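You operate a simulated robot arm through the tools that you are given. There is no shell and no other tool.

You are at the controls of a simulated robot arm. One attempt, no reset.

Task
Wind the slack yellow cord back on to its reel.
Fine: toggle into the yellow cord holder, reel lock off to wind and on again after.

It is judged by the outcome, as a careful person would: the job done as asked, and still so three seconds after it is handed in. It fails if anything else is knocked over, pushed out of place, dropped, spilled or broken.

Robot
A 7-joint arm with a fingered hand, fixed in place. Base frame: the origin is on the floor under the middle of its stand, x ahead of it, y to its left, z up. Readings come in mm, degrees, newtons and seconds.
With the tool pointing down near the work surface it reaches from about 100 to 760 mm from the base axis. Its first joint turns from -69.0 to 172.0 degrees. Payload 3.4 kg.
The tool frame sits at the grasp point between the pads (the TCP): z along the fingers, y along the line on which they close. The tips reach 39 mm beyond it. The gripper opens to 180 mm; its body begins 111 mm behind the TCP. The gripper is a hand of 3 fingers: y runs from the thumb to the fingers, the wrist lies at [0, 0, -262] in the tool frame.
Orientation is that of the tool frame in the base frame, as a unit quaternion [x, y, z, w]. With the fingers straight down and closing along the base's y, the tool's x points along the base's -x, its y along +y and its z along -z.

Tools
- The arm moves only by the tool send_rows. Its argument "plan" is a list of rows, each a list of 6 numbers: the shift along the base's x, y, z in units of 100 mm (1.0 is 100 mm), then the turn, a rotation vector about the base's x, y, z in units of 120 degrees (1.0 is 120 degrees). In form: [[dx, dy, dz, rx, ry, rz], ...]. A call has 1 to 20 rows; each row is the pose to reach, as a shift and turn from the pose commanded when the call began. A call with a number of a shift or a turn outside -1 to 1 is refused whole. Each row takes 0.2 s and may step no farther than 50 mm and 8.6 degrees from the row before; otherwise, the whole call is refused. Where a pose cannot be reached the arm comes as near as it can. A force on the tool above 90 N (or 10 N above the force at the start of the call, whichever is more), or a blocked arm, ends the call early, and 0.2 s more pass. In this call time passes only in rows, and 0.2 s behind the last. It gives the time, the measured TCP pose, the force on the tool (base axes), the opening and the grip force at its end, in the units of the frame above (readings bear some noise), with the torque about the TCP (base axes, N m) and any sound that the robot's microphone picked up.
- Cameras (640 x 400 px; columns grow to the right, rows downward): "scene" is fixed at [219.5, 500.7, 1281.3]; the picture's right is [-0.90, -0.43, 0.00], its down [-0.16, 0.33, -0.93] and it looks along [0.40, -0.84, -0.37] (base axes); focal length 338 px, centre (320, 200). "wrist" rides on the gripper at [63, -36, -128] in the tool frame; the picture's right is [0.50, 0.87, 0.00], its down [-0.75, 0.44, -0.49] and it looks along [-0.43, 0.25, 0.87] (tool axes); focal length 226 px, centre (320, 200). There is no depth. A picture from a camera that has moved, and an enlarged one, comes with that camera's place and axes in the base frame and with its lens.
- capture(camera): a new picture of that camera. The clock stands still meanwhile.
- slide_trunk(by): moves the trunk up (or, below 0, down) by that many mm; the arm rides with it, the base frame stays. It gives what a move gives, with no picture.
- finger_targets(finger1, finger2, thumb_bend): sets how far each is bent, from 0 (flat) to 1 (curled in); at 0.3 the hand is open as for a grip, at 0.7 the pads meet at the TCP. One left out holds its place. A second passes; each finger stops where it meets its share of the squeeze, and holds until it gets a number again. It is the only way to open and close the hand. It gives what a move gives, with no picture; readings hold the bend of each and the force on the fingers (four entries, about 0 where the hand has none), thumb and palm.
- enlarge(camera, box): a new picture of the part [left, top, right, bottom] of that camera's present view, enlarged. The clock stands still meanwhile.
- close_job(): hands the job in; it is judged then, once.

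Places have to be worked out from the pictures, the camera data and where the tool is seen. Open the gripper and draw the arm clear of the work before you hand the job in, unless the task says otherwise.

The tools are called after "Request:" by a JSON object that holds its "op" and its "data". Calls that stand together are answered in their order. send_rows: Moves the arm, as the interface text tells. Its arguments: {"type":"object","properties":{"plan":{"type":"array"}},"required":["plan"]} The other tools are called the same way: slide_trunk (by) moves the trunk up or down; finger_targets (finger1, finger2, thumb_bend) moves the fingers one by one; capture (camera) takes a picture; enlarge (camera, box) takes an enlarged picture of a part of a camera's view; close_job () hands the job in.

At the start:

```text
time: 0.0
position: [491.3, -185.4, 1180.6]
orientation: [0.0, 1.0, 0.0, -0.001]
ft_force: [0.2, -0.2, 0.4]
wrist_torque: [-0.01, 0.05, 0.01]
width: 180.0
gripper_force: 0.1
shape: jaw
bend: [0.3, 0.3, 0.3]
finger forces: [0.0, 0.0, 0.0, 0.0, 0.0, 0.1]
trunk travel left (down, up): [-200.0, 342.0]
```

scene: 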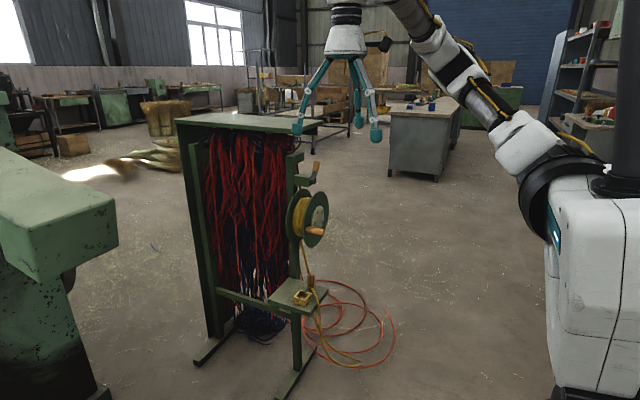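
wrist: 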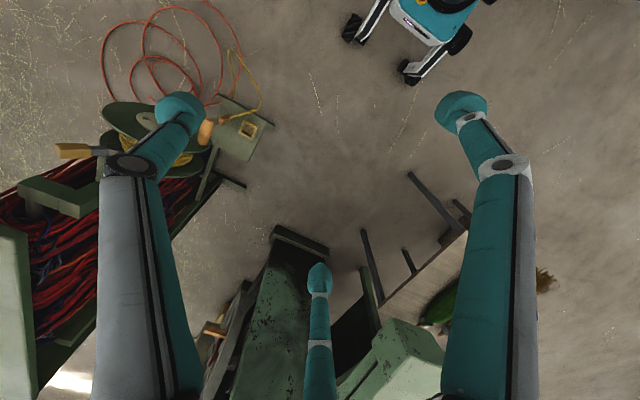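

I'll start by looking closely at the reel, its lock and the cord holder in enlarged views.

Request:
{"op": "enlarge", "data": {"camera": "scene", "box": [260, 150, 360, 260]}}

Request:
{"op": "enlarge", "data": {"camera": "scene", "box": [250, 250, 410, 380]}}

Request:
{"op": "enlarge", "data": {"camera": "wrist", "box": [40, 60, 300, 220]}}

```text
3.64 times, centred on (310, 205) of scene
camera zoom: at [219.5, 500.7, 1281.3], right [-0.9, -0.43, 0.0], down [-0.16, 0.33, -0.93], along [0.4, -0.84, -0.37], focal length 1228 px, centre (356, 182)
```

zoom: 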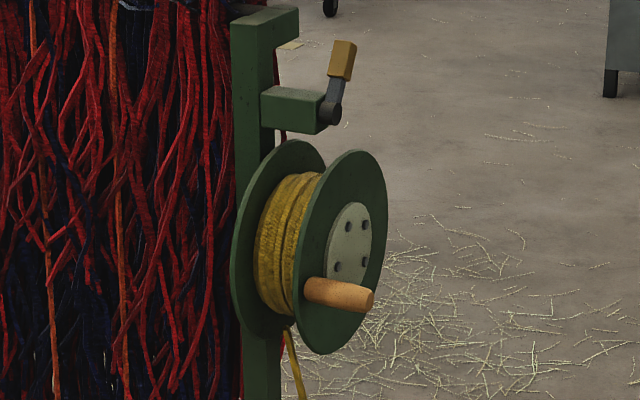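

```text
3.08 times, centred on (330, 315) of scene
camera zoom: at [219.5, 500.7, 1281.3], right [-0.9, -0.43, 0.0], down [-0.16, 0.33, -0.93], along [0.4, -0.84, -0.37], focal length 1039 px, centre (289, -154)
```

zoom: 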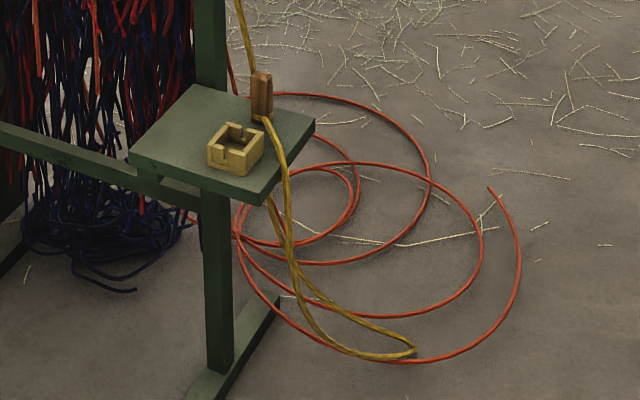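

```text
2.46 times, centred on (170, 140) of wrist
camera zoom: at [428.9, -221.8, 1308.0], right [-0.5, 0.87, 0.0], down [0.75, 0.44, 0.49], along [0.43, 0.25, -0.87], focal length 556 px, centre (689, 348)
```

zoom: 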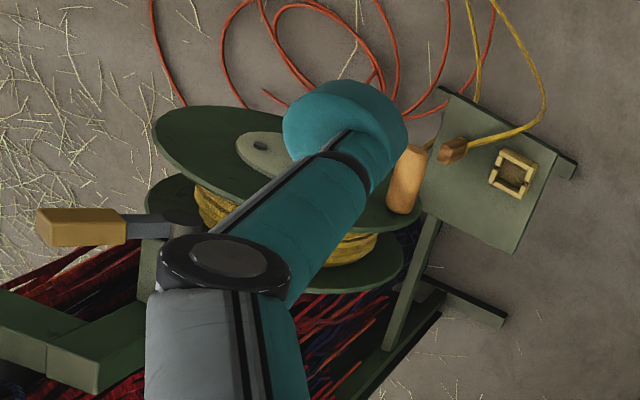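

The reel seems to face the robot, with its crank knob on the left side. A lever sits above it, and the toggle and slotted holder are on the shelf below. I'll zoom in further to see the lock, the cord's path and the holder's shape.

Request:
{"op": "enlarge", "data": {"camera": "scene", "box": [290, 150, 340, 182]}}

Request:
{"op": "enlarge", "data": {"camera": "scene", "box": [280, 185, 340, 250]}}

Request:
{"op": "enlarge", "data": {"camera": "scene", "box": [265, 260, 335, 315]}}

Request:
{"op": "enlarge", "data": {"camera": "wrist", "box": [180, 70, 280, 170]}}

Request:
{"op": "enlarge", "data": {"camera": "wrist", "box": [40, 90, 140, 220]}}

```text
12.50 times, centred on (315, 166) of scene
camera zoom: at [219.5, 500.7, 1281.3], right [-0.9, -0.43, 0.0], down [-0.16, 0.33, -0.93], along [0.4, -0.84, -0.37], focal length 4221 px, centre (382, 625)
```

zoom: 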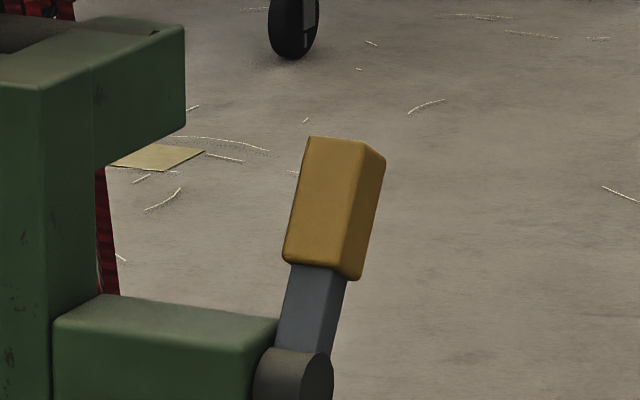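

```text
6.15 times, centred on (310, 218) of scene
camera zoom: at [219.5, 500.7, 1281.3], right [-0.9, -0.43, 0.0], down [-0.16, 0.33, -0.93], along [0.4, -0.84, -0.37], focal length 2078 px, centre (382, 92)
```

zoom: 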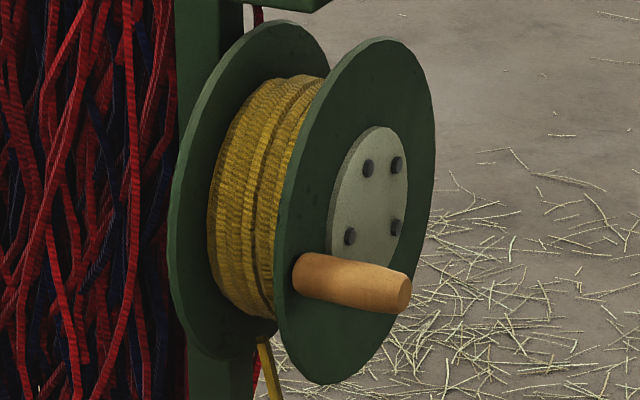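

```text
7.27 times, centred on (300, 288) of scene
camera zoom: at [219.5, 500.7, 1281.3], right [-0.9, -0.43, 0.0], down [-0.16, 0.33, -0.93], along [0.4, -0.84, -0.37], focal length 2456 px, centre (466, -436)
```

zoom: 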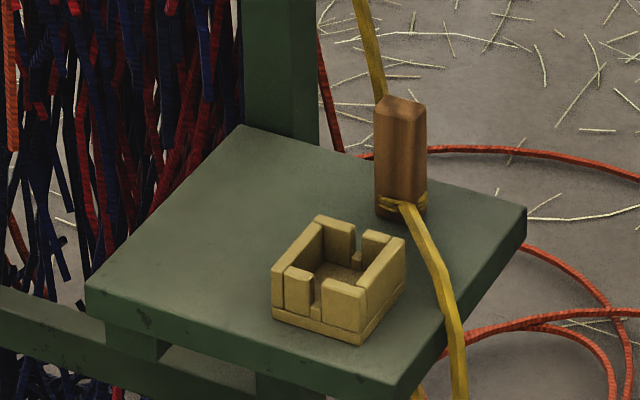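

```text
4.00 times, centred on (230, 120) of wrist
camera zoom: at [428.9, -221.8, 1308.0], right [-0.5, 0.87, 0.0], down [0.75, 0.44, 0.49], along [0.43, 0.25, -0.87], focal length 904 px, centre (680, 520)
```

zoom: 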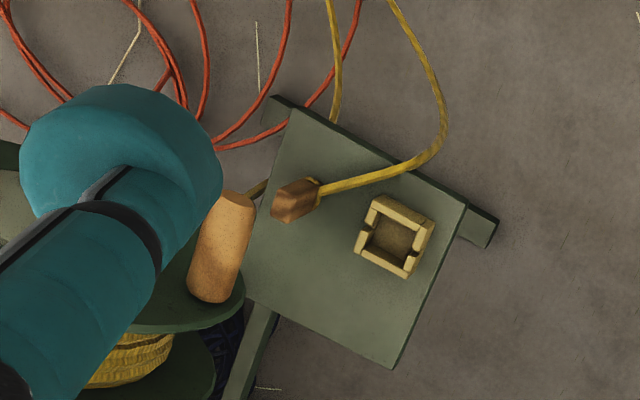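

```text
3.08 times, centred on (90, 155) of wrist
camera zoom: at [428.9, -221.8, 1308.0], right [-0.5, 0.87, 0.0], down [0.75, 0.44, 0.49], along [0.43, 0.25, -0.87], focal length 696 px, centre (1028, 338)
```

zoom: 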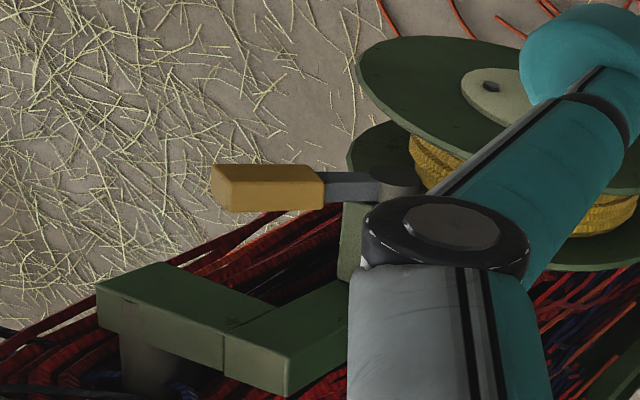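

The toggle stands upright on the shelf with the cord tied near its foot, and the holder is a square socket with slots. I'll zoom tighter on where the cord leaves the drum, and on the holder and toggle.

Request:
{"op": "enlarge", "data": {"camera": "scene", "box": [284, 215, 316, 275]}}

Request:
{"op": "enlarge", "data": {"camera": "scene", "box": [290, 268, 330, 310]}}

Request:
{"op": "enlarge", "data": {"camera": "wrist", "box": [216, 104, 256, 144]}}

Request:
{"op": "enlarge", "data": {"camera": "scene", "box": [170, 90, 350, 390]}}

```text
6.67 times, centred on (300, 245) of scene
camera zoom: at [219.5, 500.7, 1281.3], right [-0.9, -0.43, 0.0], down [-0.16, 0.33, -0.93], along [0.4, -0.84, -0.37], focal length 2251 px, centre (453, -100)
```

zoom: 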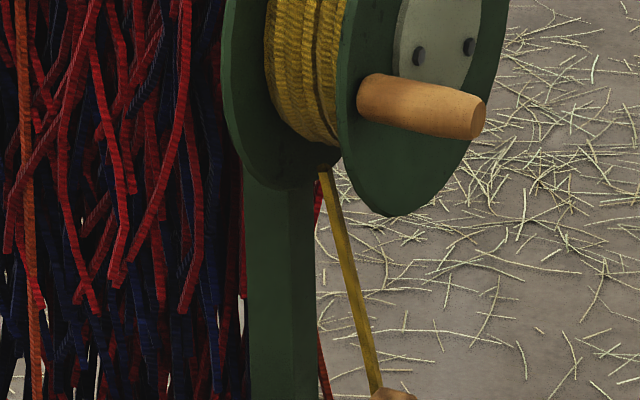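

```text
9.52 times, centred on (310, 289) of scene
camera zoom: at [219.5, 500.7, 1281.3], right [-0.9, -0.43, 0.0], down [-0.16, 0.33, -0.93], along [0.4, -0.84, -0.37], focal length 3216 px, centre (415, -648)
```

zoom: 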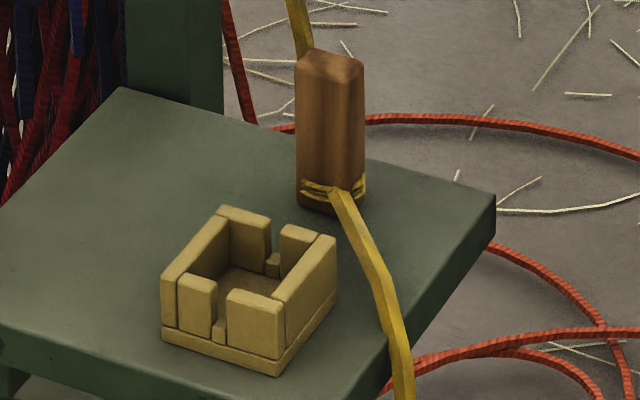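

```text
10.00 times, centred on (236, 124) of wrist
camera zoom: at [428.9, -221.8, 1308.0], right [-0.5, 0.87, 0.0], down [0.75, 0.44, 0.49], along [0.43, 0.25, -0.87], focal length 2261 px, centre (1160, 960)
```

zoom: 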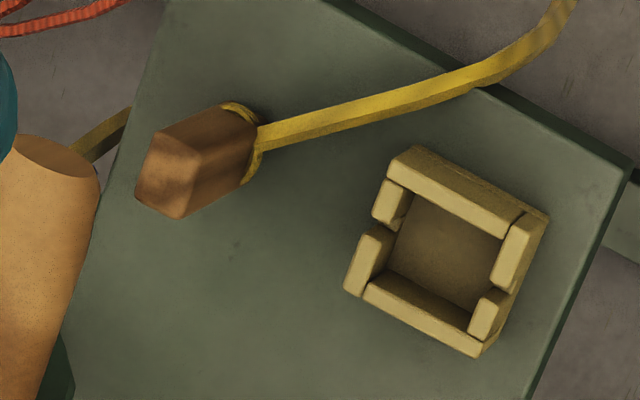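

```text
1.33 times, centred on (260, 240) of scene
camera zoom: at [219.5, 500.7, 1281.3], right [-0.9, -0.43, 0.0], down [-0.16, 0.33, -0.93], along [0.4, -0.84, -0.37], focal length 450 px, centre (400, 147)
```

zoom: 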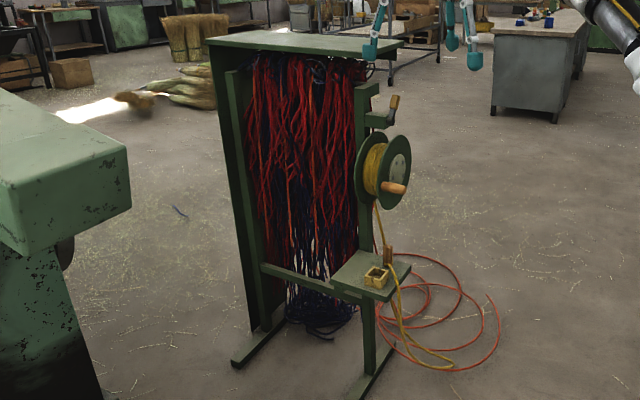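

Two-view triangulation puts things roughly here:

| Item | Position (mm) |
|---|---|
| Reel centre | (700, -470, 777), axis along x |
| Crank knob | (626–695, -386, 780) |
| Lock lever pivot | (710, -473, 919), handle leaning toward -y |
| Toggle | (694, -420, 555) |
| Holder | (688, -342, 540) |

I'll turn the tool to point horizontally along +x with the thumb up, and move lower for a better wrist view.

Request:
{"op": "send_rows", "data": {"plan": [[0, -0.04, -0.06, -0.0385, -0.0385, 0.0385], [0, -0.08, -0.12, -0.077, -0.077, 0.077], [0, -0.12, -0.18, -0.1155, -0.1155, 0.1155], [0, -0.16, -0.24, -0.154, -0.154, 0.154], [0, -0.2, -0.3, -0.1925, -0.1925, 0.1925], [0, -0.24, -0.36, -0.231, -0.231, 0.231], [0, -0.28, -0.42, -0.2695, -0.2695, 0.2695], [0, -0.32, -0.48, -0.308, -0.308, 0.308], [0, -0.36, -0.54, -0.3465, -0.3465, 0.3465], [0, -0.4, -0.6, -0.385, -0.385, 0.385], [0, -0.44, -0.66, -0.4235, -0.4235, 0.4235], [0, -0.48, -0.72, -0.462, -0.462, 0.462], [0, -0.52, -0.78, -0.5005, -0.5005, 0.5005], [0, -0.56, -0.84, -0.539, -0.539, 0.539], [0, -0.6, -0.9, -0.5774, -0.5774, 0.5774]]}}

```text
time: 3.2
position: [618.0, -180.8, 1080.8]
orientation: [0.499, -0.496, 0.503, -0.502]
ft_force: [0.1, 0.5, -2.0]
wrist_torque: [0.0, -0.25, -0.02]
width: 180.0
gripper_force: 0.0
shape: jaw
bend: [0.3, 0.3, 0.3]
finger forces: [0.0, 0.1, 0.0, 0.0, 0.0, 0.0]
out of reach, approached as far as the arm can: row 7, 8, 9, 10, 11, 12, 13, 14, 15
trunk travel left (down, up): [-200.0, 342.0]
```

The orientation was reached (tool pointing +x), but the arm stopped short at about (618, -181, 1081) because the wrist was too close in. I'll look from here.

Request:
{"op": "capture", "data": {"camera": "wrist"}}

Request:
{"op": "capture", "data": {"camera": "scene"}}

```text
taken
camera wrist: at [490.6, -242.6, 1114.6], right [0.01, -0.5, -0.86], down [-0.49, 0.75, -0.44], along [0.87, 0.43, -0.24], focal length 226 px, centre (320, 200)
```

wrist: 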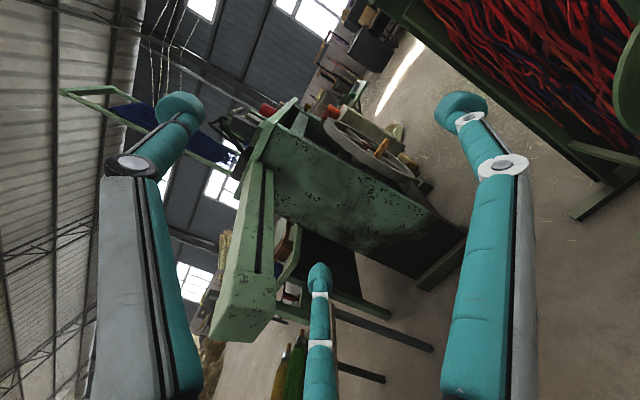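

```text
taken
```

scene: 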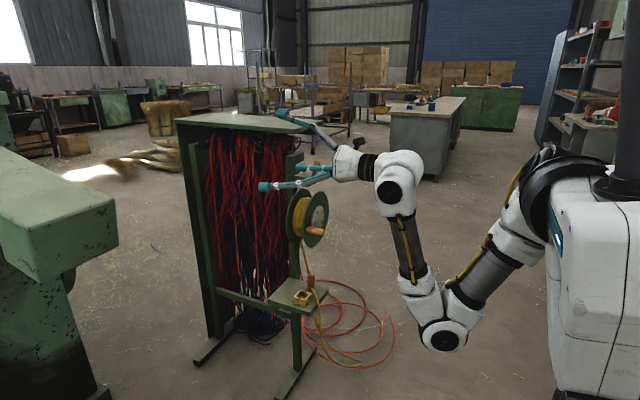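

The wrist has an odd elbow-low posture here. I'll make a small test move to learn what base the commands refer to, staying clear of the rack.

Request:
{"op": "send_rows", "data": {"plan": [[0.1, -0.1, -0.3, 0, 0, 0], [0.2, -0.2, -0.6, 0, 0, 0], [0.3, -0.3, -0.9, 0, 0, 0]]}}

```text
time: 4.0
position: [650.0, -211.1, 987.4]
orientation: [-0.5, 0.498, -0.5, 0.502]
ft_force: [0.8, 0.1, -0.6]
wrist_torque: [0.03, 0.0, -0.05]
width: 179.4
gripper_force: 0.0
shape: jaw
bend: [0.3, 0.3, 0.3]
finger forces: [0.0, 0.0, 0.0, 0.0, 0.0, 0.0]
trunk travel left (down, up): [-200.0, 342.0]
```

Commands are relative to the pose actually reached. Now I'll pull back in x and go lower and toward -y, for a view of the reel from the front.

Request:
{"op": "send_rows", "data": {"plan": [[-0.2, 0, 0, 0, 0, 0], [-0.4, -0.1, -0.2, 0, 0, 0], [-0.6, -0.3, -0.4, 0, 0, 0], [-0.8, -0.5, -0.6, 0, 0, 0], [-1.0, -0.7, -0.8, 0, 0, 0], [-1.0, -1.0, -1.0, 0, 0, 0]]}}

Request:
{"op": "capture", "data": {"camera": "wrist"}}

Request:
{"op": "capture", "data": {"camera": "scene"}}

```text
time: 5.4
position: [549.7, -313.2, 887.0]
orientation: [-0.5, 0.498, -0.5, 0.502]
ft_force: [0.6, -0.4, 0.4]
wrist_torque: [0.02, 0.03, 0.03]
width: 179.9
gripper_force: 0.0
shape: jaw
bend: [0.3, 0.3, 0.3]
finger forces: [0.1, 0.0, 0.1, 0.0, 0.1, 0.0]
trunk travel left (down, up): [-200.0, 342.0]
```

```text
taken
camera wrist: at [423.7, -375.9, 921.9], right [0.0, -0.5, -0.87], down [-0.49, 0.75, -0.44], along [0.87, 0.43, -0.24], focal length 226 px, centre (320, 200)
```

wrist: 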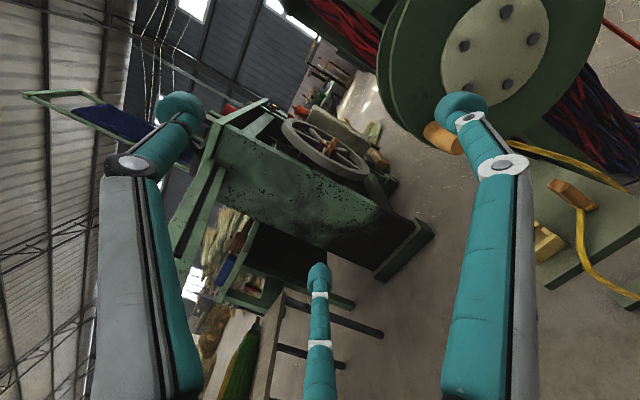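

```text
taken
```

scene: 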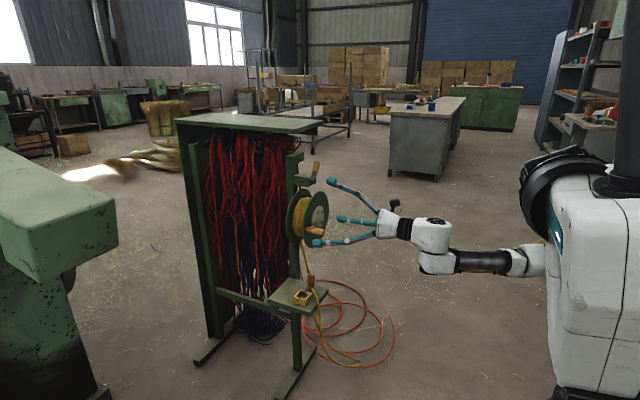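

The reel face is now in view. I'll zoom in on it and on where the cord leaves.

Request:
{"op": "enlarge", "data": {"camera": "wrist", "box": [380, 0, 640, 162]}}

Request:
{"op": "enlarge", "data": {"camera": "wrist", "box": [480, 110, 640, 310]}}

```text
2.46 times, centred on (510, 81) of wrist
camera zoom: at [423.7, -375.9, 921.9], right [0.0, -0.5, -0.87], down [-0.49, 0.75, -0.44], along [0.87, 0.43, -0.24], focal length 556 px, centre (-148, 493)
```

zoom: 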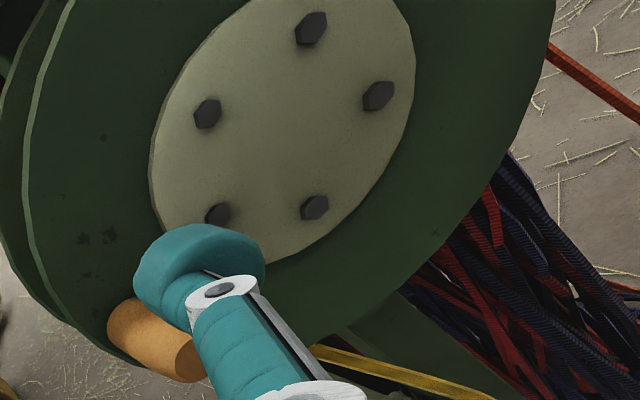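

```text
2.00 times, centred on (560, 210) of wrist
camera zoom: at [423.7, -375.9, 921.9], right [0.0, -0.5, -0.87], down [-0.49, 0.75, -0.44], along [0.87, 0.43, -0.24], focal length 452 px, centre (-160, 180)
```

zoom: 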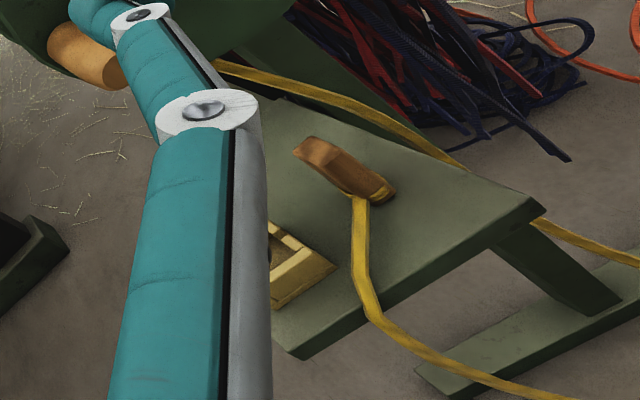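

The cord leaves the drum on its +y side, so winding means the +y side (where the knob is) moves up. The refined positions are:

| Item | Position (mm) |
|---|---|
| Toggle | (697, -421), z 515–578 |
| Holder | (692, -348), top at about z 537 |
| Reel centre | (697, -478, 781) |

I'll move down in front of the toggle, staying at x=550, and pre-shape the fingers.

Request:
{"op": "send_rows", "data": {"plan": [[0, -0.15, -0.2, 0, 0, 0], [0, -0.3, -0.4, 0, 0, 0], [0, -0.45, -0.6, 0, 0, 0], [0, -0.6, -0.8, 0, 0, 0], [0, -0.75, -1.0, 0, 0, 0]]}}

Request:
{"op": "finger_targets", "data": {"finger1": 0.5, "finger2": 0.5, "thumb_bend": 0.58}}

Request:
{"op": "capture", "data": {"camera": "wrist"}}

Request:
{"op": "capture", "data": {"camera": "scene"}}

```text
time: 6.6
position: [549.3, -385.4, 787.3]
orientation: [-0.5, 0.499, -0.5, 0.501]
ft_force: [-0.8, -0.1, 0.0]
wrist_torque: [-0.01, 0.03, -0.02]
width: 180.4
gripper_force: 0.1
shape: jaw
bend: [0.3, 0.3, 0.3]
finger forces: [0.0, 0.0, 0.0, 0.0, 0.0, 0.0]
trunk travel left (down, up): [-200.0, 342.0]
```

```text
time: 7.6
position: [549.2, -385.7, 787.5]
orientation: [-0.5, 0.498, -0.5, 0.502]
ft_force: [0.2, 0.0, -0.9]
wrist_torque: [0.02, 0.02, 0.0]
width: 60.0
gripper_force: 0.0
shape: fingers
bend: [0.5, 0.5, 0.57]
finger forces: [0.1, 0.0, 0.0, 0.1, 0.0, 0.0]
trunk travel left (down, up): [-200.0, 342.0]
```

```text
taken
camera wrist: at [422.2, -448.3, 822.8], right [0.0, -0.5, -0.87], down [-0.49, 0.75, -0.44], along [0.87, 0.43, -0.24], focal length 226 px, centre (320, 200)
```

wrist: 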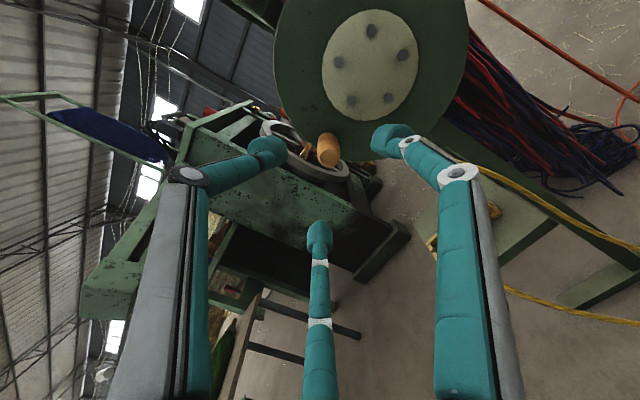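

```text
taken
```

scene: 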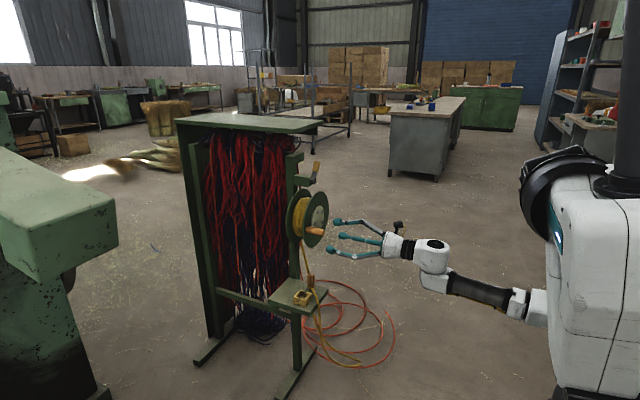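

The fingers behave as I worked out: at bend 0.5 the ball tips sit about 59 mm off the axis, and pinching the toggle needs about 0.6–0.65. I'll lower to the toggle's height while still in front of the shelf.

Request:
{"op": "send_rows", "data": {"plan": [[0, -0.07, -0.2, 0, 0, 0], [0, -0.14, -0.4, 0, 0, 0], [0, -0.21, -0.6, 0, 0, 0], [0, -0.28, -0.8, 0, 0, 0], [0, -0.355, -1.0, 0, 0, 0]]}}

Request:
{"op": "send_rows", "data": {"plan": [[0, 0, -0.2, 0, 0, 0], [0, 0, -0.4, 0, 0, 0], [0, 0, -0.6, 0, 0, 0], [0, 0, -0.8, 0, 0, 0], [0, 0, -1.0, 0, 0, 0]]}}

Request:
{"op": "finger_targets", "data": {"finger1": 0.57, "finger2": 0.57, "thumb_bend": 0.57}}

Request:
{"op": "capture", "data": {"camera": "wrist"}}

Request:
{"op": "capture", "data": {"camera": "scene"}}

```text
time: 8.8
position: [549.5, -420.8, 689.3]
orientation: [-0.5, 0.499, -0.499, 0.501]
ft_force: [-0.9, -0.1, -0.4]
wrist_torque: [-0.01, 0.02, 0.0]
width: 59.8
gripper_force: 0.1
shape: fingers
bend: [0.5, 0.5, 0.57]
finger forces: [0.0, 0.0, 0.0, 0.0, 0.0, 0.0]
trunk travel left (down, up): [-200.0, 342.0]
```

```text
time: 10.0
position: [549.9, -421.3, 587.0]
orientation: [-0.5, 0.498, -0.5, 0.502]
ft_force: [0.3, 0.3, -0.1]
wrist_torque: [0.03, 0.01, 0.0]
width: 59.9
gripper_force: 0.0
shape: fingers
bend: [0.5, 0.5, 0.57]
finger forces: [0.0, 0.0, 0.0, 0.0, 0.0, 0.0]
trunk travel left (down, up): [-200.0, 342.0]
```

```text
time: 11.0
position: [548.3, -421.9, 587.2]
orientation: [-0.5, 0.498, -0.499, 0.502]
ft_force: [-0.1, 0.0, 0.8]
wrist_torque: [0.01, -0.01, -0.01]
width: 49.1
gripper_force: 0.0
shape: fingers
bend: [0.56, 0.56, 0.56]
finger forces: [0.0, 0.0, 0.1, 0.0, 0.0, 0.1]
trunk travel left (down, up): [-200.0, 342.0]
```

```text
taken
camera wrist: at [423.0, -484.3, 622.8], right [0.0, -0.5, -0.87], down [-0.49, 0.75, -0.44], along [0.87, 0.43, -0.24], focal length 226 px, centre (320, 200)
```

wrist: 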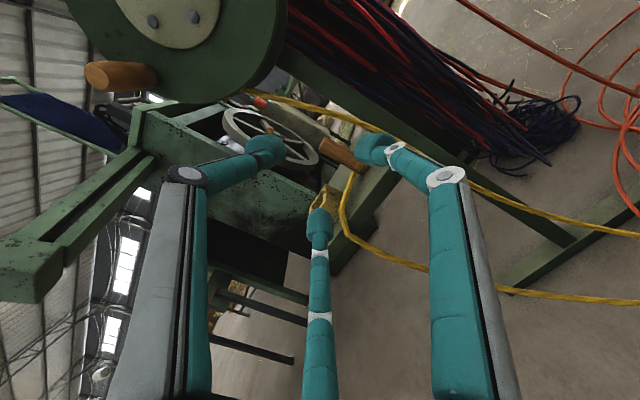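

```text
taken
```

scene: 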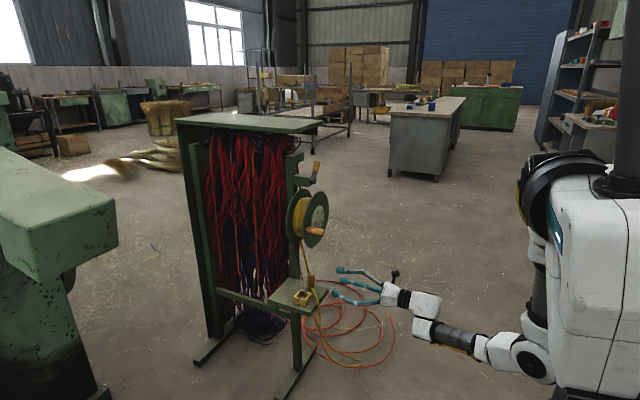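

The hand is level with the toggle and in front of it. I'll zoom in to measure alignment and the toggle's yaw.

Request:
{"op": "enlarge", "data": {"camera": "wrist", "box": [240, 80, 440, 260]}}

Request:
{"op": "enlarge", "data": {"camera": "scene", "box": [265, 255, 385, 330]}}

```text
2.22 times, centred on (340, 170) of wrist
camera zoom: at [423.0, -484.3, 622.8], right [0.0, -0.5, -0.87], down [-0.49, 0.75, -0.44], along [0.87, 0.43, -0.24], focal length 502 px, centre (276, 267)
```

zoom: 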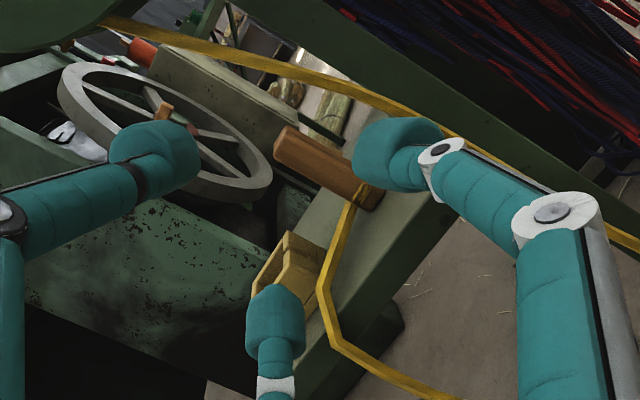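

```text
5.33 times, centred on (325, 292) of scene
camera zoom: at [219.5, 500.7, 1281.3], right [-0.9, -0.43, 0.0], down [-0.16, 0.33, -0.93], along [0.4, -0.84, -0.37], focal length 1801 px, centre (293, -293)
```

zoom: 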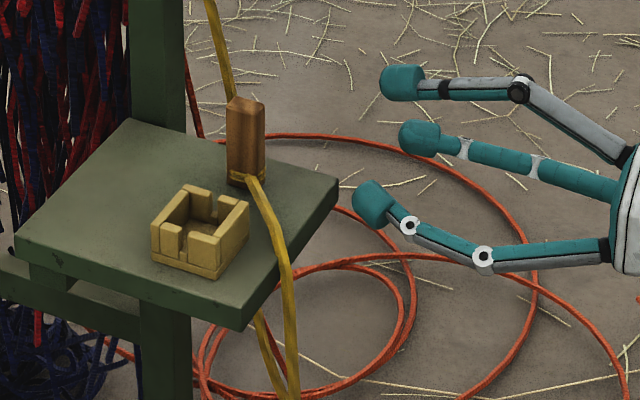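

The toggle reads at about (697, -419), top at about 579, and the pre-shaped fingers straddle it with the lower tips just above the holder's top. I'll slide in toward it.

Request:
{"op": "send_rows", "data": {"plan": [[0.1, 0.01, -0.05, 0, 0, 0], [0.25, 0.02, -0.1, 0, 0, 0], [0.4, 0.025, -0.12, 0, 0, 0], [0.55, 0.025, -0.12, 0, 0, 0], [0.7, 0.025, -0.12, 0, 0, 0], [0.85, 0.025, -0.12, 0, 0, 0]]}}

Request:
{"op": "enlarge", "data": {"camera": "wrist", "box": [200, 60, 480, 280]}}

Request:
{"op": "enlarge", "data": {"camera": "scene", "box": [265, 255, 385, 330]}}

```text
time: 12.4
position: [635.1, -421.2, 576.0]
orientation: [-0.501, 0.499, -0.5, 0.501]
ft_force: [0.4, 0.0, -0.7]
wrist_torque: [0.02, -0.03, -0.01]
width: 49.3
gripper_force: 0.1
shape: fingers
bend: [0.56, 0.56, 0.56]
finger forces: [0.2, 0.0, 0.1, 0.0, 0.0, 0.0]
trunk travel left (down, up): [-200.0, 342.0]
```

```text
1.82 times, centred on (340, 170) of wrist
camera zoom: at [508.5, -483.0, 611.0], right [0.0, -0.5, -0.87], down [-0.49, 0.75, -0.44], along [0.87, 0.43, -0.24], focal length 411 px, centre (284, 254)
```

zoom: 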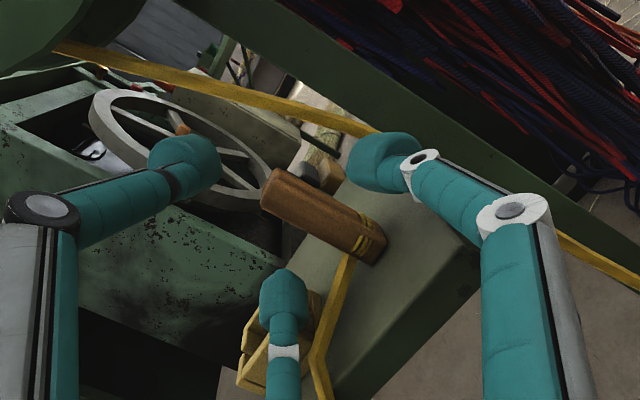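

```text
5.33 times, centred on (325, 292) of scene
camera zoom: at [219.5, 500.7, 1281.3], right [-0.9, -0.43, 0.0], down [-0.16, 0.33, -0.93], along [0.4, -0.84, -0.37], focal length 1801 px, centre (293, -293)
```

zoom: 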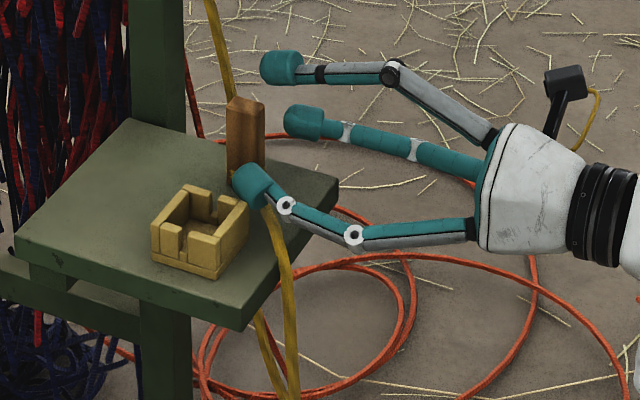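

The fingers are on either side of the toggle with no contact so far. I'll advance the last 26 mm so the tips flank its centre, then pinch with the two side fingers.

Request:
{"op": "send_rows", "data": {"plan": [[0.08, 0.02, 0, 0, 0, 0], [0.17, 0.02, 0, 0, 0, 0], [0.26, 0.02, -0.02, 0, 0, 0]]}}

Request:
{"op": "enlarge", "data": {"camera": "wrist", "box": [200, 60, 480, 280]}}

Request:
{"op": "enlarge", "data": {"camera": "scene", "box": [280, 260, 360, 310]}}

```text
time: 13.2
position: [660.5, -419.5, 574.4]
orientation: [-0.5, 0.499, -0.5, 0.501]
ft_force: [-1.2, -4.6, -0.5]
wrist_torque: [-0.1, 0.01, 0.08]
width: 49.1
gripper_force: 2.4
shape: fingers
bend: [0.56, 0.58, 0.56]
finger forces: [0.0, 4.2, 0.0, 0.0, 0.0, 0.0]
trunk travel left (down, up): [-200.0, 342.0]
```

```text
1.82 times, centred on (340, 170) of wrist
camera zoom: at [533.4, -481.3, 609.0], right [0.0, -0.5, -0.87], down [-0.49, 0.75, -0.44], along [0.87, 0.43, -0.24], focal length 411 px, centre (284, 254)
```

zoom: 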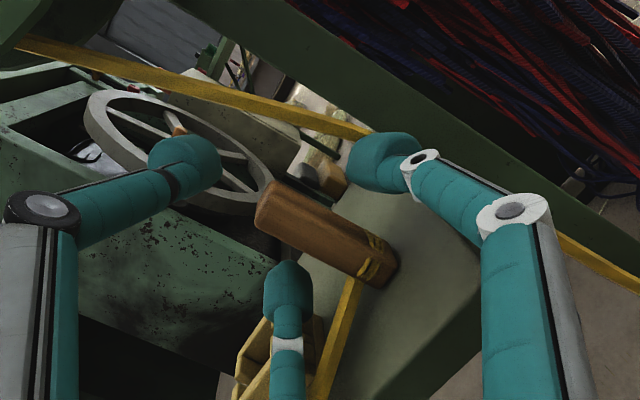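

```text
8.00 times, centred on (320, 285) of scene
camera zoom: at [219.5, 500.7, 1281.3], right [-0.9, -0.43, 0.0], down [-0.16, 0.33, -0.93], along [0.4, -0.84, -0.37], focal length 2701 px, centre (320, -480)
```

zoom: 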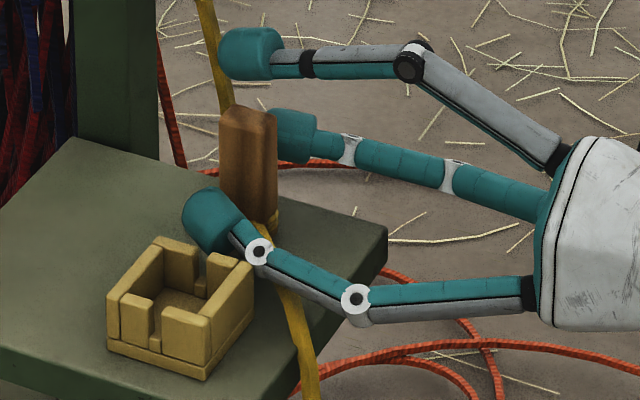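

Finger 2, the +y one, shows a light 4 N side contact, probably brushing the holder's wall. Closing moves it inward and away from that, so I'll pinch the toggle now.

Request:
{"op": "finger_targets", "data": {"finger1": 0.72, "finger2": 0.72}}

Request:
{"op": "enlarge", "data": {"camera": "wrist", "box": [200, 60, 480, 280]}}

Request:
{"op": "enlarge", "data": {"camera": "scene", "box": [280, 260, 360, 310]}}

```text
time: 14.2
position: [660.2, -418.3, 573.1]
orientation: [-0.501, 0.499, -0.499, 0.502]
ft_force: [-0.2, -0.5, 0.5]
wrist_torque: [-0.01, 0.01, 0.01]
width: 28.5
gripper_force: 6.2
shape: fingers
bend: [0.69, 0.71, 0.56]
finger forces: [6.2, 6.2, 0.0, 0.0, 0.0, 0.0]
trunk travel left (down, up): [-200.0, 342.0]
```

```text
1.82 times, centred on (340, 170) of wrist
camera zoom: at [533.6, -480.0, 609.0], right [0.0, -0.5, -0.87], down [-0.49, 0.75, -0.44], along [0.87, 0.43, -0.24], focal length 411 px, centre (284, 254)
```

zoom: 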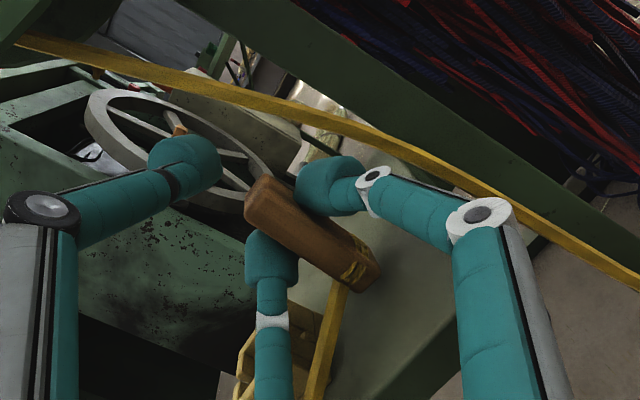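

```text
8.00 times, centred on (320, 285) of scene
camera zoom: at [219.5, 500.7, 1281.3], right [-0.9, -0.43, 0.0], down [-0.16, 0.33, -0.93], along [0.4, -0.84, -0.37], focal length 2701 px, centre (320, -480)
```

zoom: 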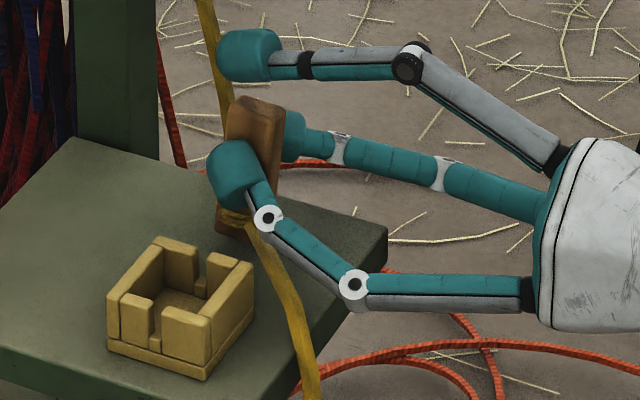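

Both fingers hold the toggle with 6.2 N each, and it leans a little. I'll lift 15 mm to check that it follows.

Request:
{"op": "send_rows", "data": {"plan": [[0, 0, 0.05, 0, 0, 0], [0, 0, 0.1, 0, 0, 0], [0, 0, 0.15, 0, 0, 0], [0, 0, 0.2, 0, 0, 0]]}}

Request:
{"op": "enlarge", "data": {"camera": "wrist", "box": [200, 60, 480, 280]}}

Request:
{"op": "enlarge", "data": {"camera": "scene", "box": [280, 260, 360, 310]}}

```text
time: 15.2
position: [660.1, -418.2, 593.5]
orientation: [-0.501, 0.499, -0.499, 0.501]
ft_force: [0.9, -0.2, -0.4]
wrist_torque: [-0.02, 0.03, 0.0]
width: 28.5
gripper_force: 6.4
shape: fingers
bend: [0.69, 0.71, 0.56]
finger forces: [6.3, 6.2, 0.0, 0.0, 0.0, 0.0]
trunk travel left (down, up): [-200.0, 342.0]
```

```text
1.82 times, centred on (340, 170) of wrist
camera zoom: at [533.9, -481.0, 628.4], right [0.0, -0.5, -0.87], down [-0.49, 0.75, -0.44], along [0.87, 0.43, -0.24], focal length 411 px, centre (284, 254)
```

zoom: 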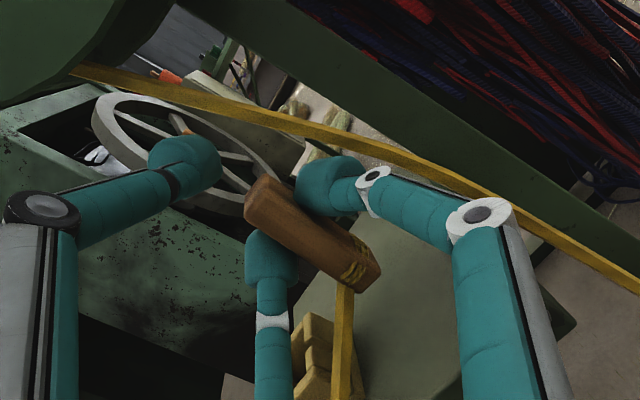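

```text
8.00 times, centred on (320, 285) of scene
camera zoom: at [219.5, 500.7, 1281.3], right [-0.9, -0.43, 0.0], down [-0.16, 0.33, -0.93], along [0.4, -0.84, -0.37], focal length 2701 px, centre (320, -480)
```

zoom: 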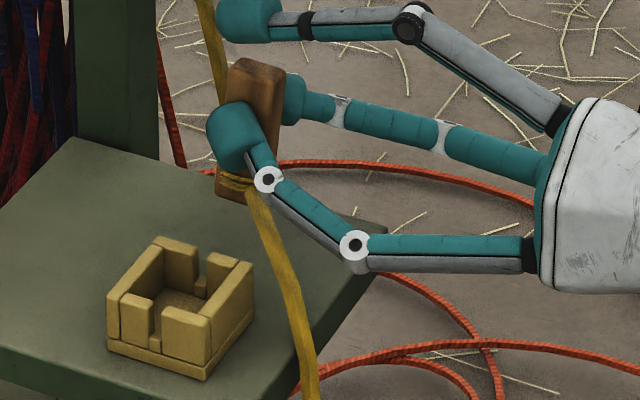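

The toggle came up with the hand, leaning about 8° toward -x and -y. I'll raise it more, straighten it with a small tool rotation, and start moving toward the holder.

Request:
{"op": "send_rows", "data": {"plan": [[0, 0, 0.08, 0, 0, 0], [0, 0, 0.16, -0.018, 0.016, 0], [0, 0, 0.24, -0.035, 0.032, 0], [0, 0.05, 0.3, -0.053, 0.048, 0], [0, 0.12, 0.3, -0.07, 0.064, 0], [0, 0.22, 0.3, -0.07, 0.064, 0], [0, 0.34, 0.3, -0.07, 0.064, 0], [0, 0.46, 0.3, -0.07, 0.064, 0], [0, 0.58, 0.3, -0.07, 0.064, 0], [0, 0.7, 0.3, -0.07, 0.064, 0]]}}

Request:
{"op": "enlarge", "data": {"camera": "wrist", "box": [200, 60, 480, 280]}}

Request:
{"op": "enlarge", "data": {"camera": "scene", "box": [270, 255, 350, 305]}}

```text
time: 17.4
position: [661.2, -346.9, 623.7]
orientation: [0.568, -0.493, 0.501, -0.428]
ft_force: [0.4, -0.1, 0.3]
wrist_torque: [0.01, 0.01, -0.02]
width: 28.6
gripper_force: 5.7
shape: fingers
bend: [0.69, 0.71, 0.56]
finger forces: [6.1, 6.2, 0.0, 0.0, 0.0, 0.0]
trunk travel left (down, up): [-200.0, 342.0]
```

```text
1.82 times, centred on (340, 170) of wrist
camera zoom: at [541.0, -403.0, 684.6], right [-0.11, -0.62, -0.78], down [-0.55, 0.69, -0.47], along [0.83, 0.38, -0.42], focal length 411 px, centre (284, 254)
```

zoom: 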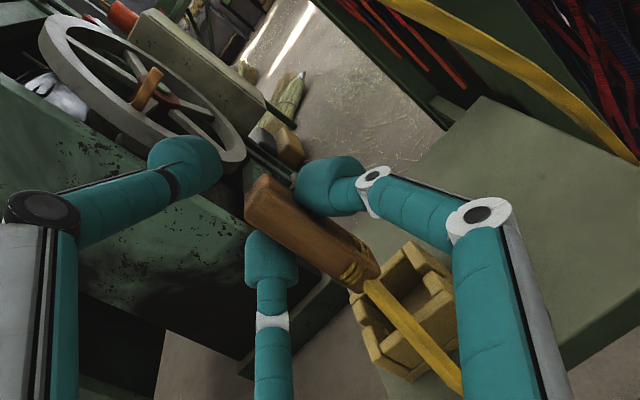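

```text
8.00 times, centred on (310, 280) of scene
camera zoom: at [219.5, 500.7, 1281.3], right [-0.9, -0.43, 0.0], down [-0.16, 0.33, -0.93], along [0.4, -0.84, -0.37], focal length 2701 px, centre (400, -440)
```

zoom: 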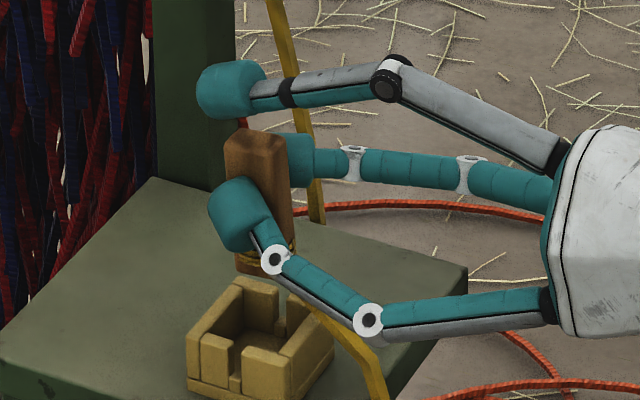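

The toggle now looks nearly upright and is behind and above the holder. I'll zoom in to measure the holder relative to the toggle.

Request:
{"op": "enlarge", "data": {"camera": "wrist", "box": [290, 140, 430, 280]}}

Request:
{"op": "enlarge", "data": {"camera": "scene", "box": [285, 262, 325, 310]}}

```text
2.86 times, centred on (360, 210) of wrist
camera zoom: at [541.0, -403.0, 684.6], right [-0.11, -0.62, -0.78], down [-0.55, 0.69, -0.47], along [0.83, 0.38, -0.42], focal length 646 px, centre (206, 171)
```

zoom: 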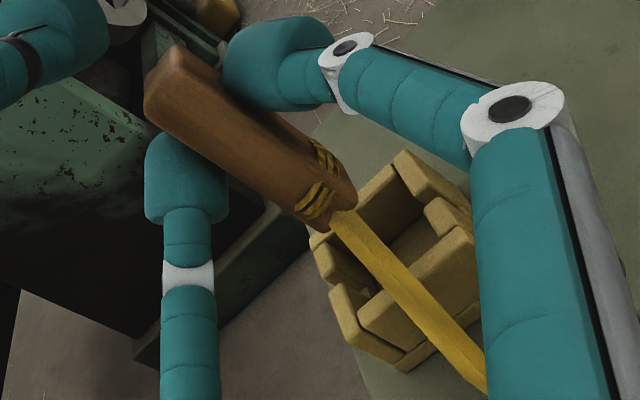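

```text
8.33 times, centred on (305, 286) of scene
camera zoom: at [219.5, 500.7, 1281.3], right [-0.9, -0.43, 0.0], down [-0.16, 0.33, -0.93], along [0.4, -0.84, -0.37], focal length 2814 px, centre (445, -517)
```

zoom: 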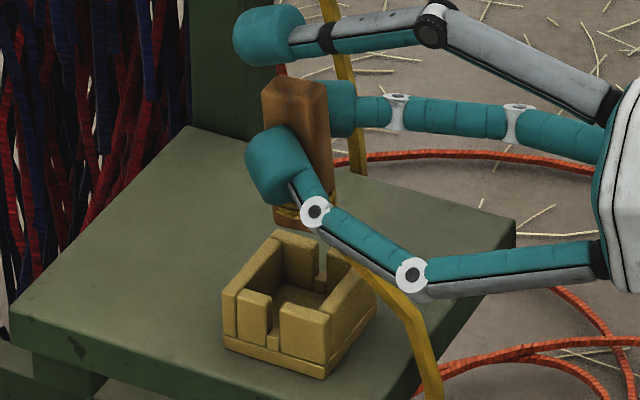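

The holder centre works out to about (691, -345) with its top near z 543. The toggle's foot is at about (689, -347, 571) and nearly upright, so it's well aligned. I'll lower part-way to the pocket mouth and check.

Request:
{"op": "send_rows", "data": {"plan": [[0.01, 0.01, -0.07, 0, 0, 0], [0.02, 0.02, -0.14, 0, 0, 0], [0.02, 0.02, -0.21, 0, 0, 0], [0.02, 0.02, -0.28, 0, 0, 0]]}}

Request:
{"op": "enlarge", "data": {"camera": "wrist", "box": [290, 140, 430, 280]}}

Request:
{"op": "enlarge", "data": {"camera": "scene", "box": [285, 262, 325, 310]}}

```text
time: 18.4
position: [662.3, -345.5, 594.4]
orientation: [0.568, -0.492, 0.501, -0.429]
ft_force: [0.3, -0.2, 0.8]
wrist_torque: [0.04, -0.02, -0.02]
width: 28.2
gripper_force: 5.9
shape: fingers
bend: [0.69, 0.71, 0.56]
finger forces: [6.1, 6.2, 0.0, 0.1, 0.0, 0.0]
trunk travel left (down, up): [-200.0, 342.0]
```

```text
2.86 times, centred on (360, 210) of wrist
camera zoom: at [542.3, -400.4, 656.4], right [-0.11, -0.62, -0.78], down [-0.55, 0.69, -0.47], along [0.83, 0.38, -0.42], focal length 646 px, centre (206, 171)
```

zoom: 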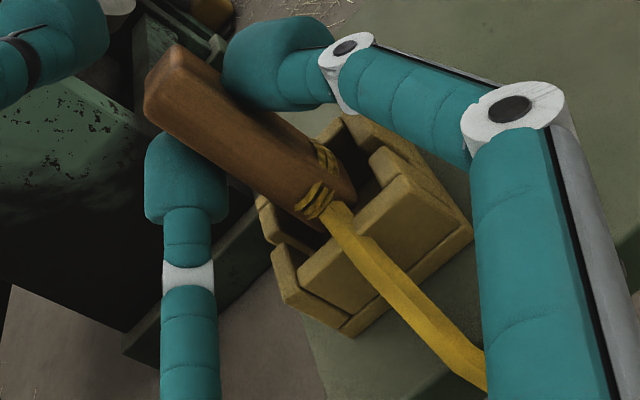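

```text
8.33 times, centred on (305, 286) of scene
camera zoom: at [219.5, 500.7, 1281.3], right [-0.9, -0.43, 0.0], down [-0.16, 0.33, -0.93], along [0.4, -0.84, -0.37], focal length 2814 px, centre (445, -517)
```

zoom: 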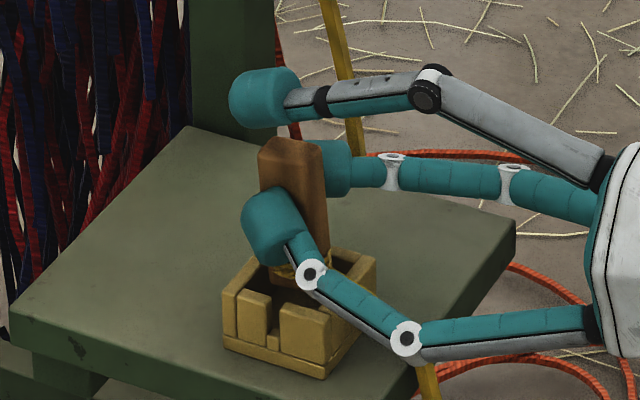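

The toggle's foot is at the pocket mouth and inside the walls in both views. I'll lower a further 12 mm in small steps and watch the force.

Request:
{"op": "send_rows", "data": {"plan": [[0, 0, -0.03, 0, 0, 0], [0, 0, -0.06, 0, 0, 0], [0, 0, -0.09, 0, 0, 0], [0, 0, -0.12, 0, 0, 0]]}}

Request:
{"op": "enlarge", "data": {"camera": "wrist", "box": [290, 140, 430, 280]}}

Request:
{"op": "enlarge", "data": {"camera": "scene", "box": [285, 262, 325, 310]}}

```text
time: 19.4
position: [662.8, -343.7, 582.5]
orientation: [0.568, -0.493, 0.5, -0.43]
ft_force: [0.0, -0.6, -0.1]
wrist_torque: [-0.02, 0.02, -0.02]
width: 28.6
gripper_force: 6.3
shape: fingers
bend: [0.69, 0.71, 0.56]
finger forces: [6.2, 6.2, 0.0, 0.1, 0.1, 0.1]
trunk travel left (down, up): [-200.0, 342.0]
```

```text
2.86 times, centred on (360, 210) of wrist
camera zoom: at [542.4, -400.8, 644.4], right [-0.11, -0.62, -0.78], down [-0.55, 0.69, -0.47], along [0.83, 0.38, -0.42], focal length 646 px, centre (206, 171)
```

zoom: 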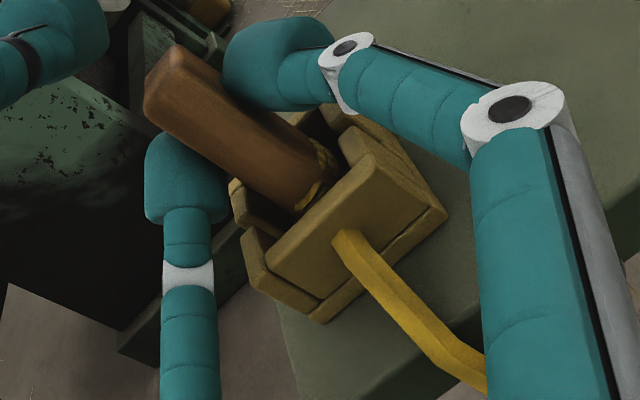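

```text
8.33 times, centred on (305, 286) of scene
camera zoom: at [219.5, 500.7, 1281.3], right [-0.9, -0.43, 0.0], down [-0.16, 0.33, -0.93], along [0.4, -0.84, -0.37], focal length 2814 px, centre (445, -517)
```

zoom: 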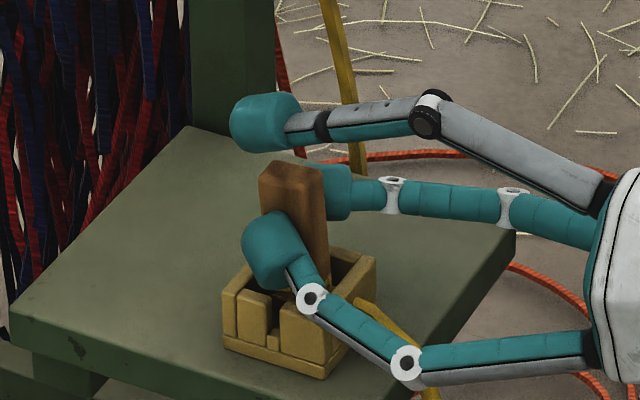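

The toggle is inside the pocket with no contact force, and the cord seems to pass the wall without trouble. I'll lower another 6 mm toward the floor of the pocket.

Request:
{"op": "send_rows", "data": {"plan": [[0, 0, -0.02, 0, 0, 0], [0, 0, -0.04, 0, 0, 0], [0, 0, -0.06, 0, 0, 0]]}}

Request:
{"op": "enlarge", "data": {"camera": "scene", "box": [285, 262, 325, 310]}}

```text
time: 20.2
position: [662.2, -346.0, 577.7]
orientation: [0.568, -0.492, 0.501, -0.429]
ft_force: [-0.3, -0.2, 1.8]
wrist_torque: [0.0, -0.07, 0.0]
width: 27.6
gripper_force: 6.4
shape: fingers
bend: [0.7, 0.71, 0.56]
finger forces: [6.1, 5.9, 0.0, 0.0, 0.1, 0.0]
trunk travel left (down, up): [-200.0, 342.0]
```

```text
8.33 times, centred on (305, 286) of scene
camera zoom: at [219.5, 500.7, 1281.3], right [-0.9, -0.43, 0.0], down [-0.16, 0.33, -0.93], along [0.4, -0.84, -0.37], focal length 2814 px, centre (445, -517)
```

zoom: 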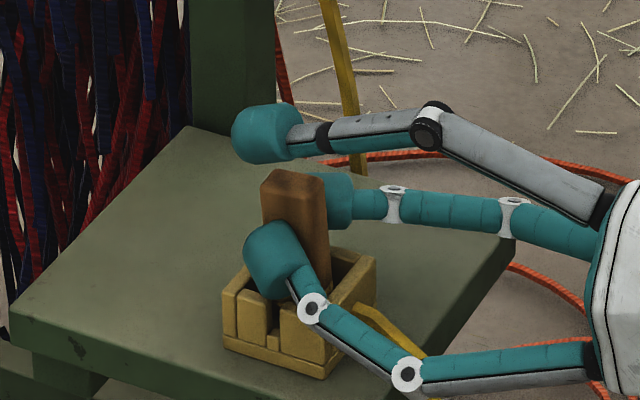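

There's a slight upward force of 1.8 N, so the toggle has reached the pocket floor. I'll release it gently, opening only a little so the lower finger doesn't press on the wall.

Request:
{"op": "finger_targets", "data": {"finger1": 0.65, "finger2": 0.68}}

Request:
{"op": "enlarge", "data": {"camera": "scene", "box": [285, 262, 325, 310]}}

Request:
{"op": "enlarge", "data": {"camera": "wrist", "box": [290, 140, 430, 280]}}

```text
time: 21.2
position: [661.6, -345.2, 579.4]
orientation: [0.567, -0.494, 0.5, -0.429]
ft_force: [-0.2, -0.8, 2.3]
wrist_torque: [0.0, -0.06, -0.03]
width: 32.4
gripper_force: 0.9
shape: fingers
bend: [0.65, 0.68, 0.56]
finger forces: [0.7, 1.0, 0.1, 0.0, 0.1, 0.1]
trunk travel left (down, up): [-200.0, 342.0]
```

```text
8.33 times, centred on (305, 286) of scene
camera zoom: at [219.5, 500.7, 1281.3], right [-0.9, -0.43, 0.0], down [-0.16, 0.33, -0.93], along [0.4, -0.84, -0.37], focal length 2814 px, centre (445, -517)
```

zoom: 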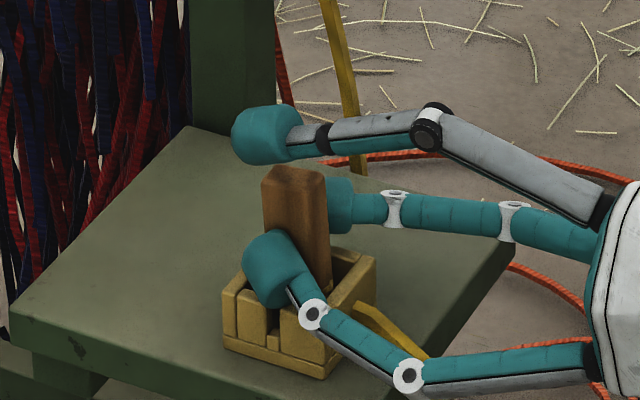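

```text
2.86 times, centred on (360, 210) of wrist
camera zoom: at [541.9, -400.8, 638.6], right [-0.11, -0.62, -0.78], down [-0.55, 0.69, -0.47], along [0.83, 0.38, -0.42], focal length 646 px, centre (206, 171)
```

zoom: 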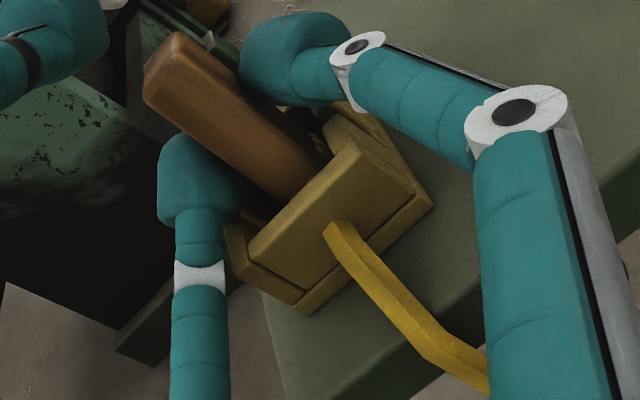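

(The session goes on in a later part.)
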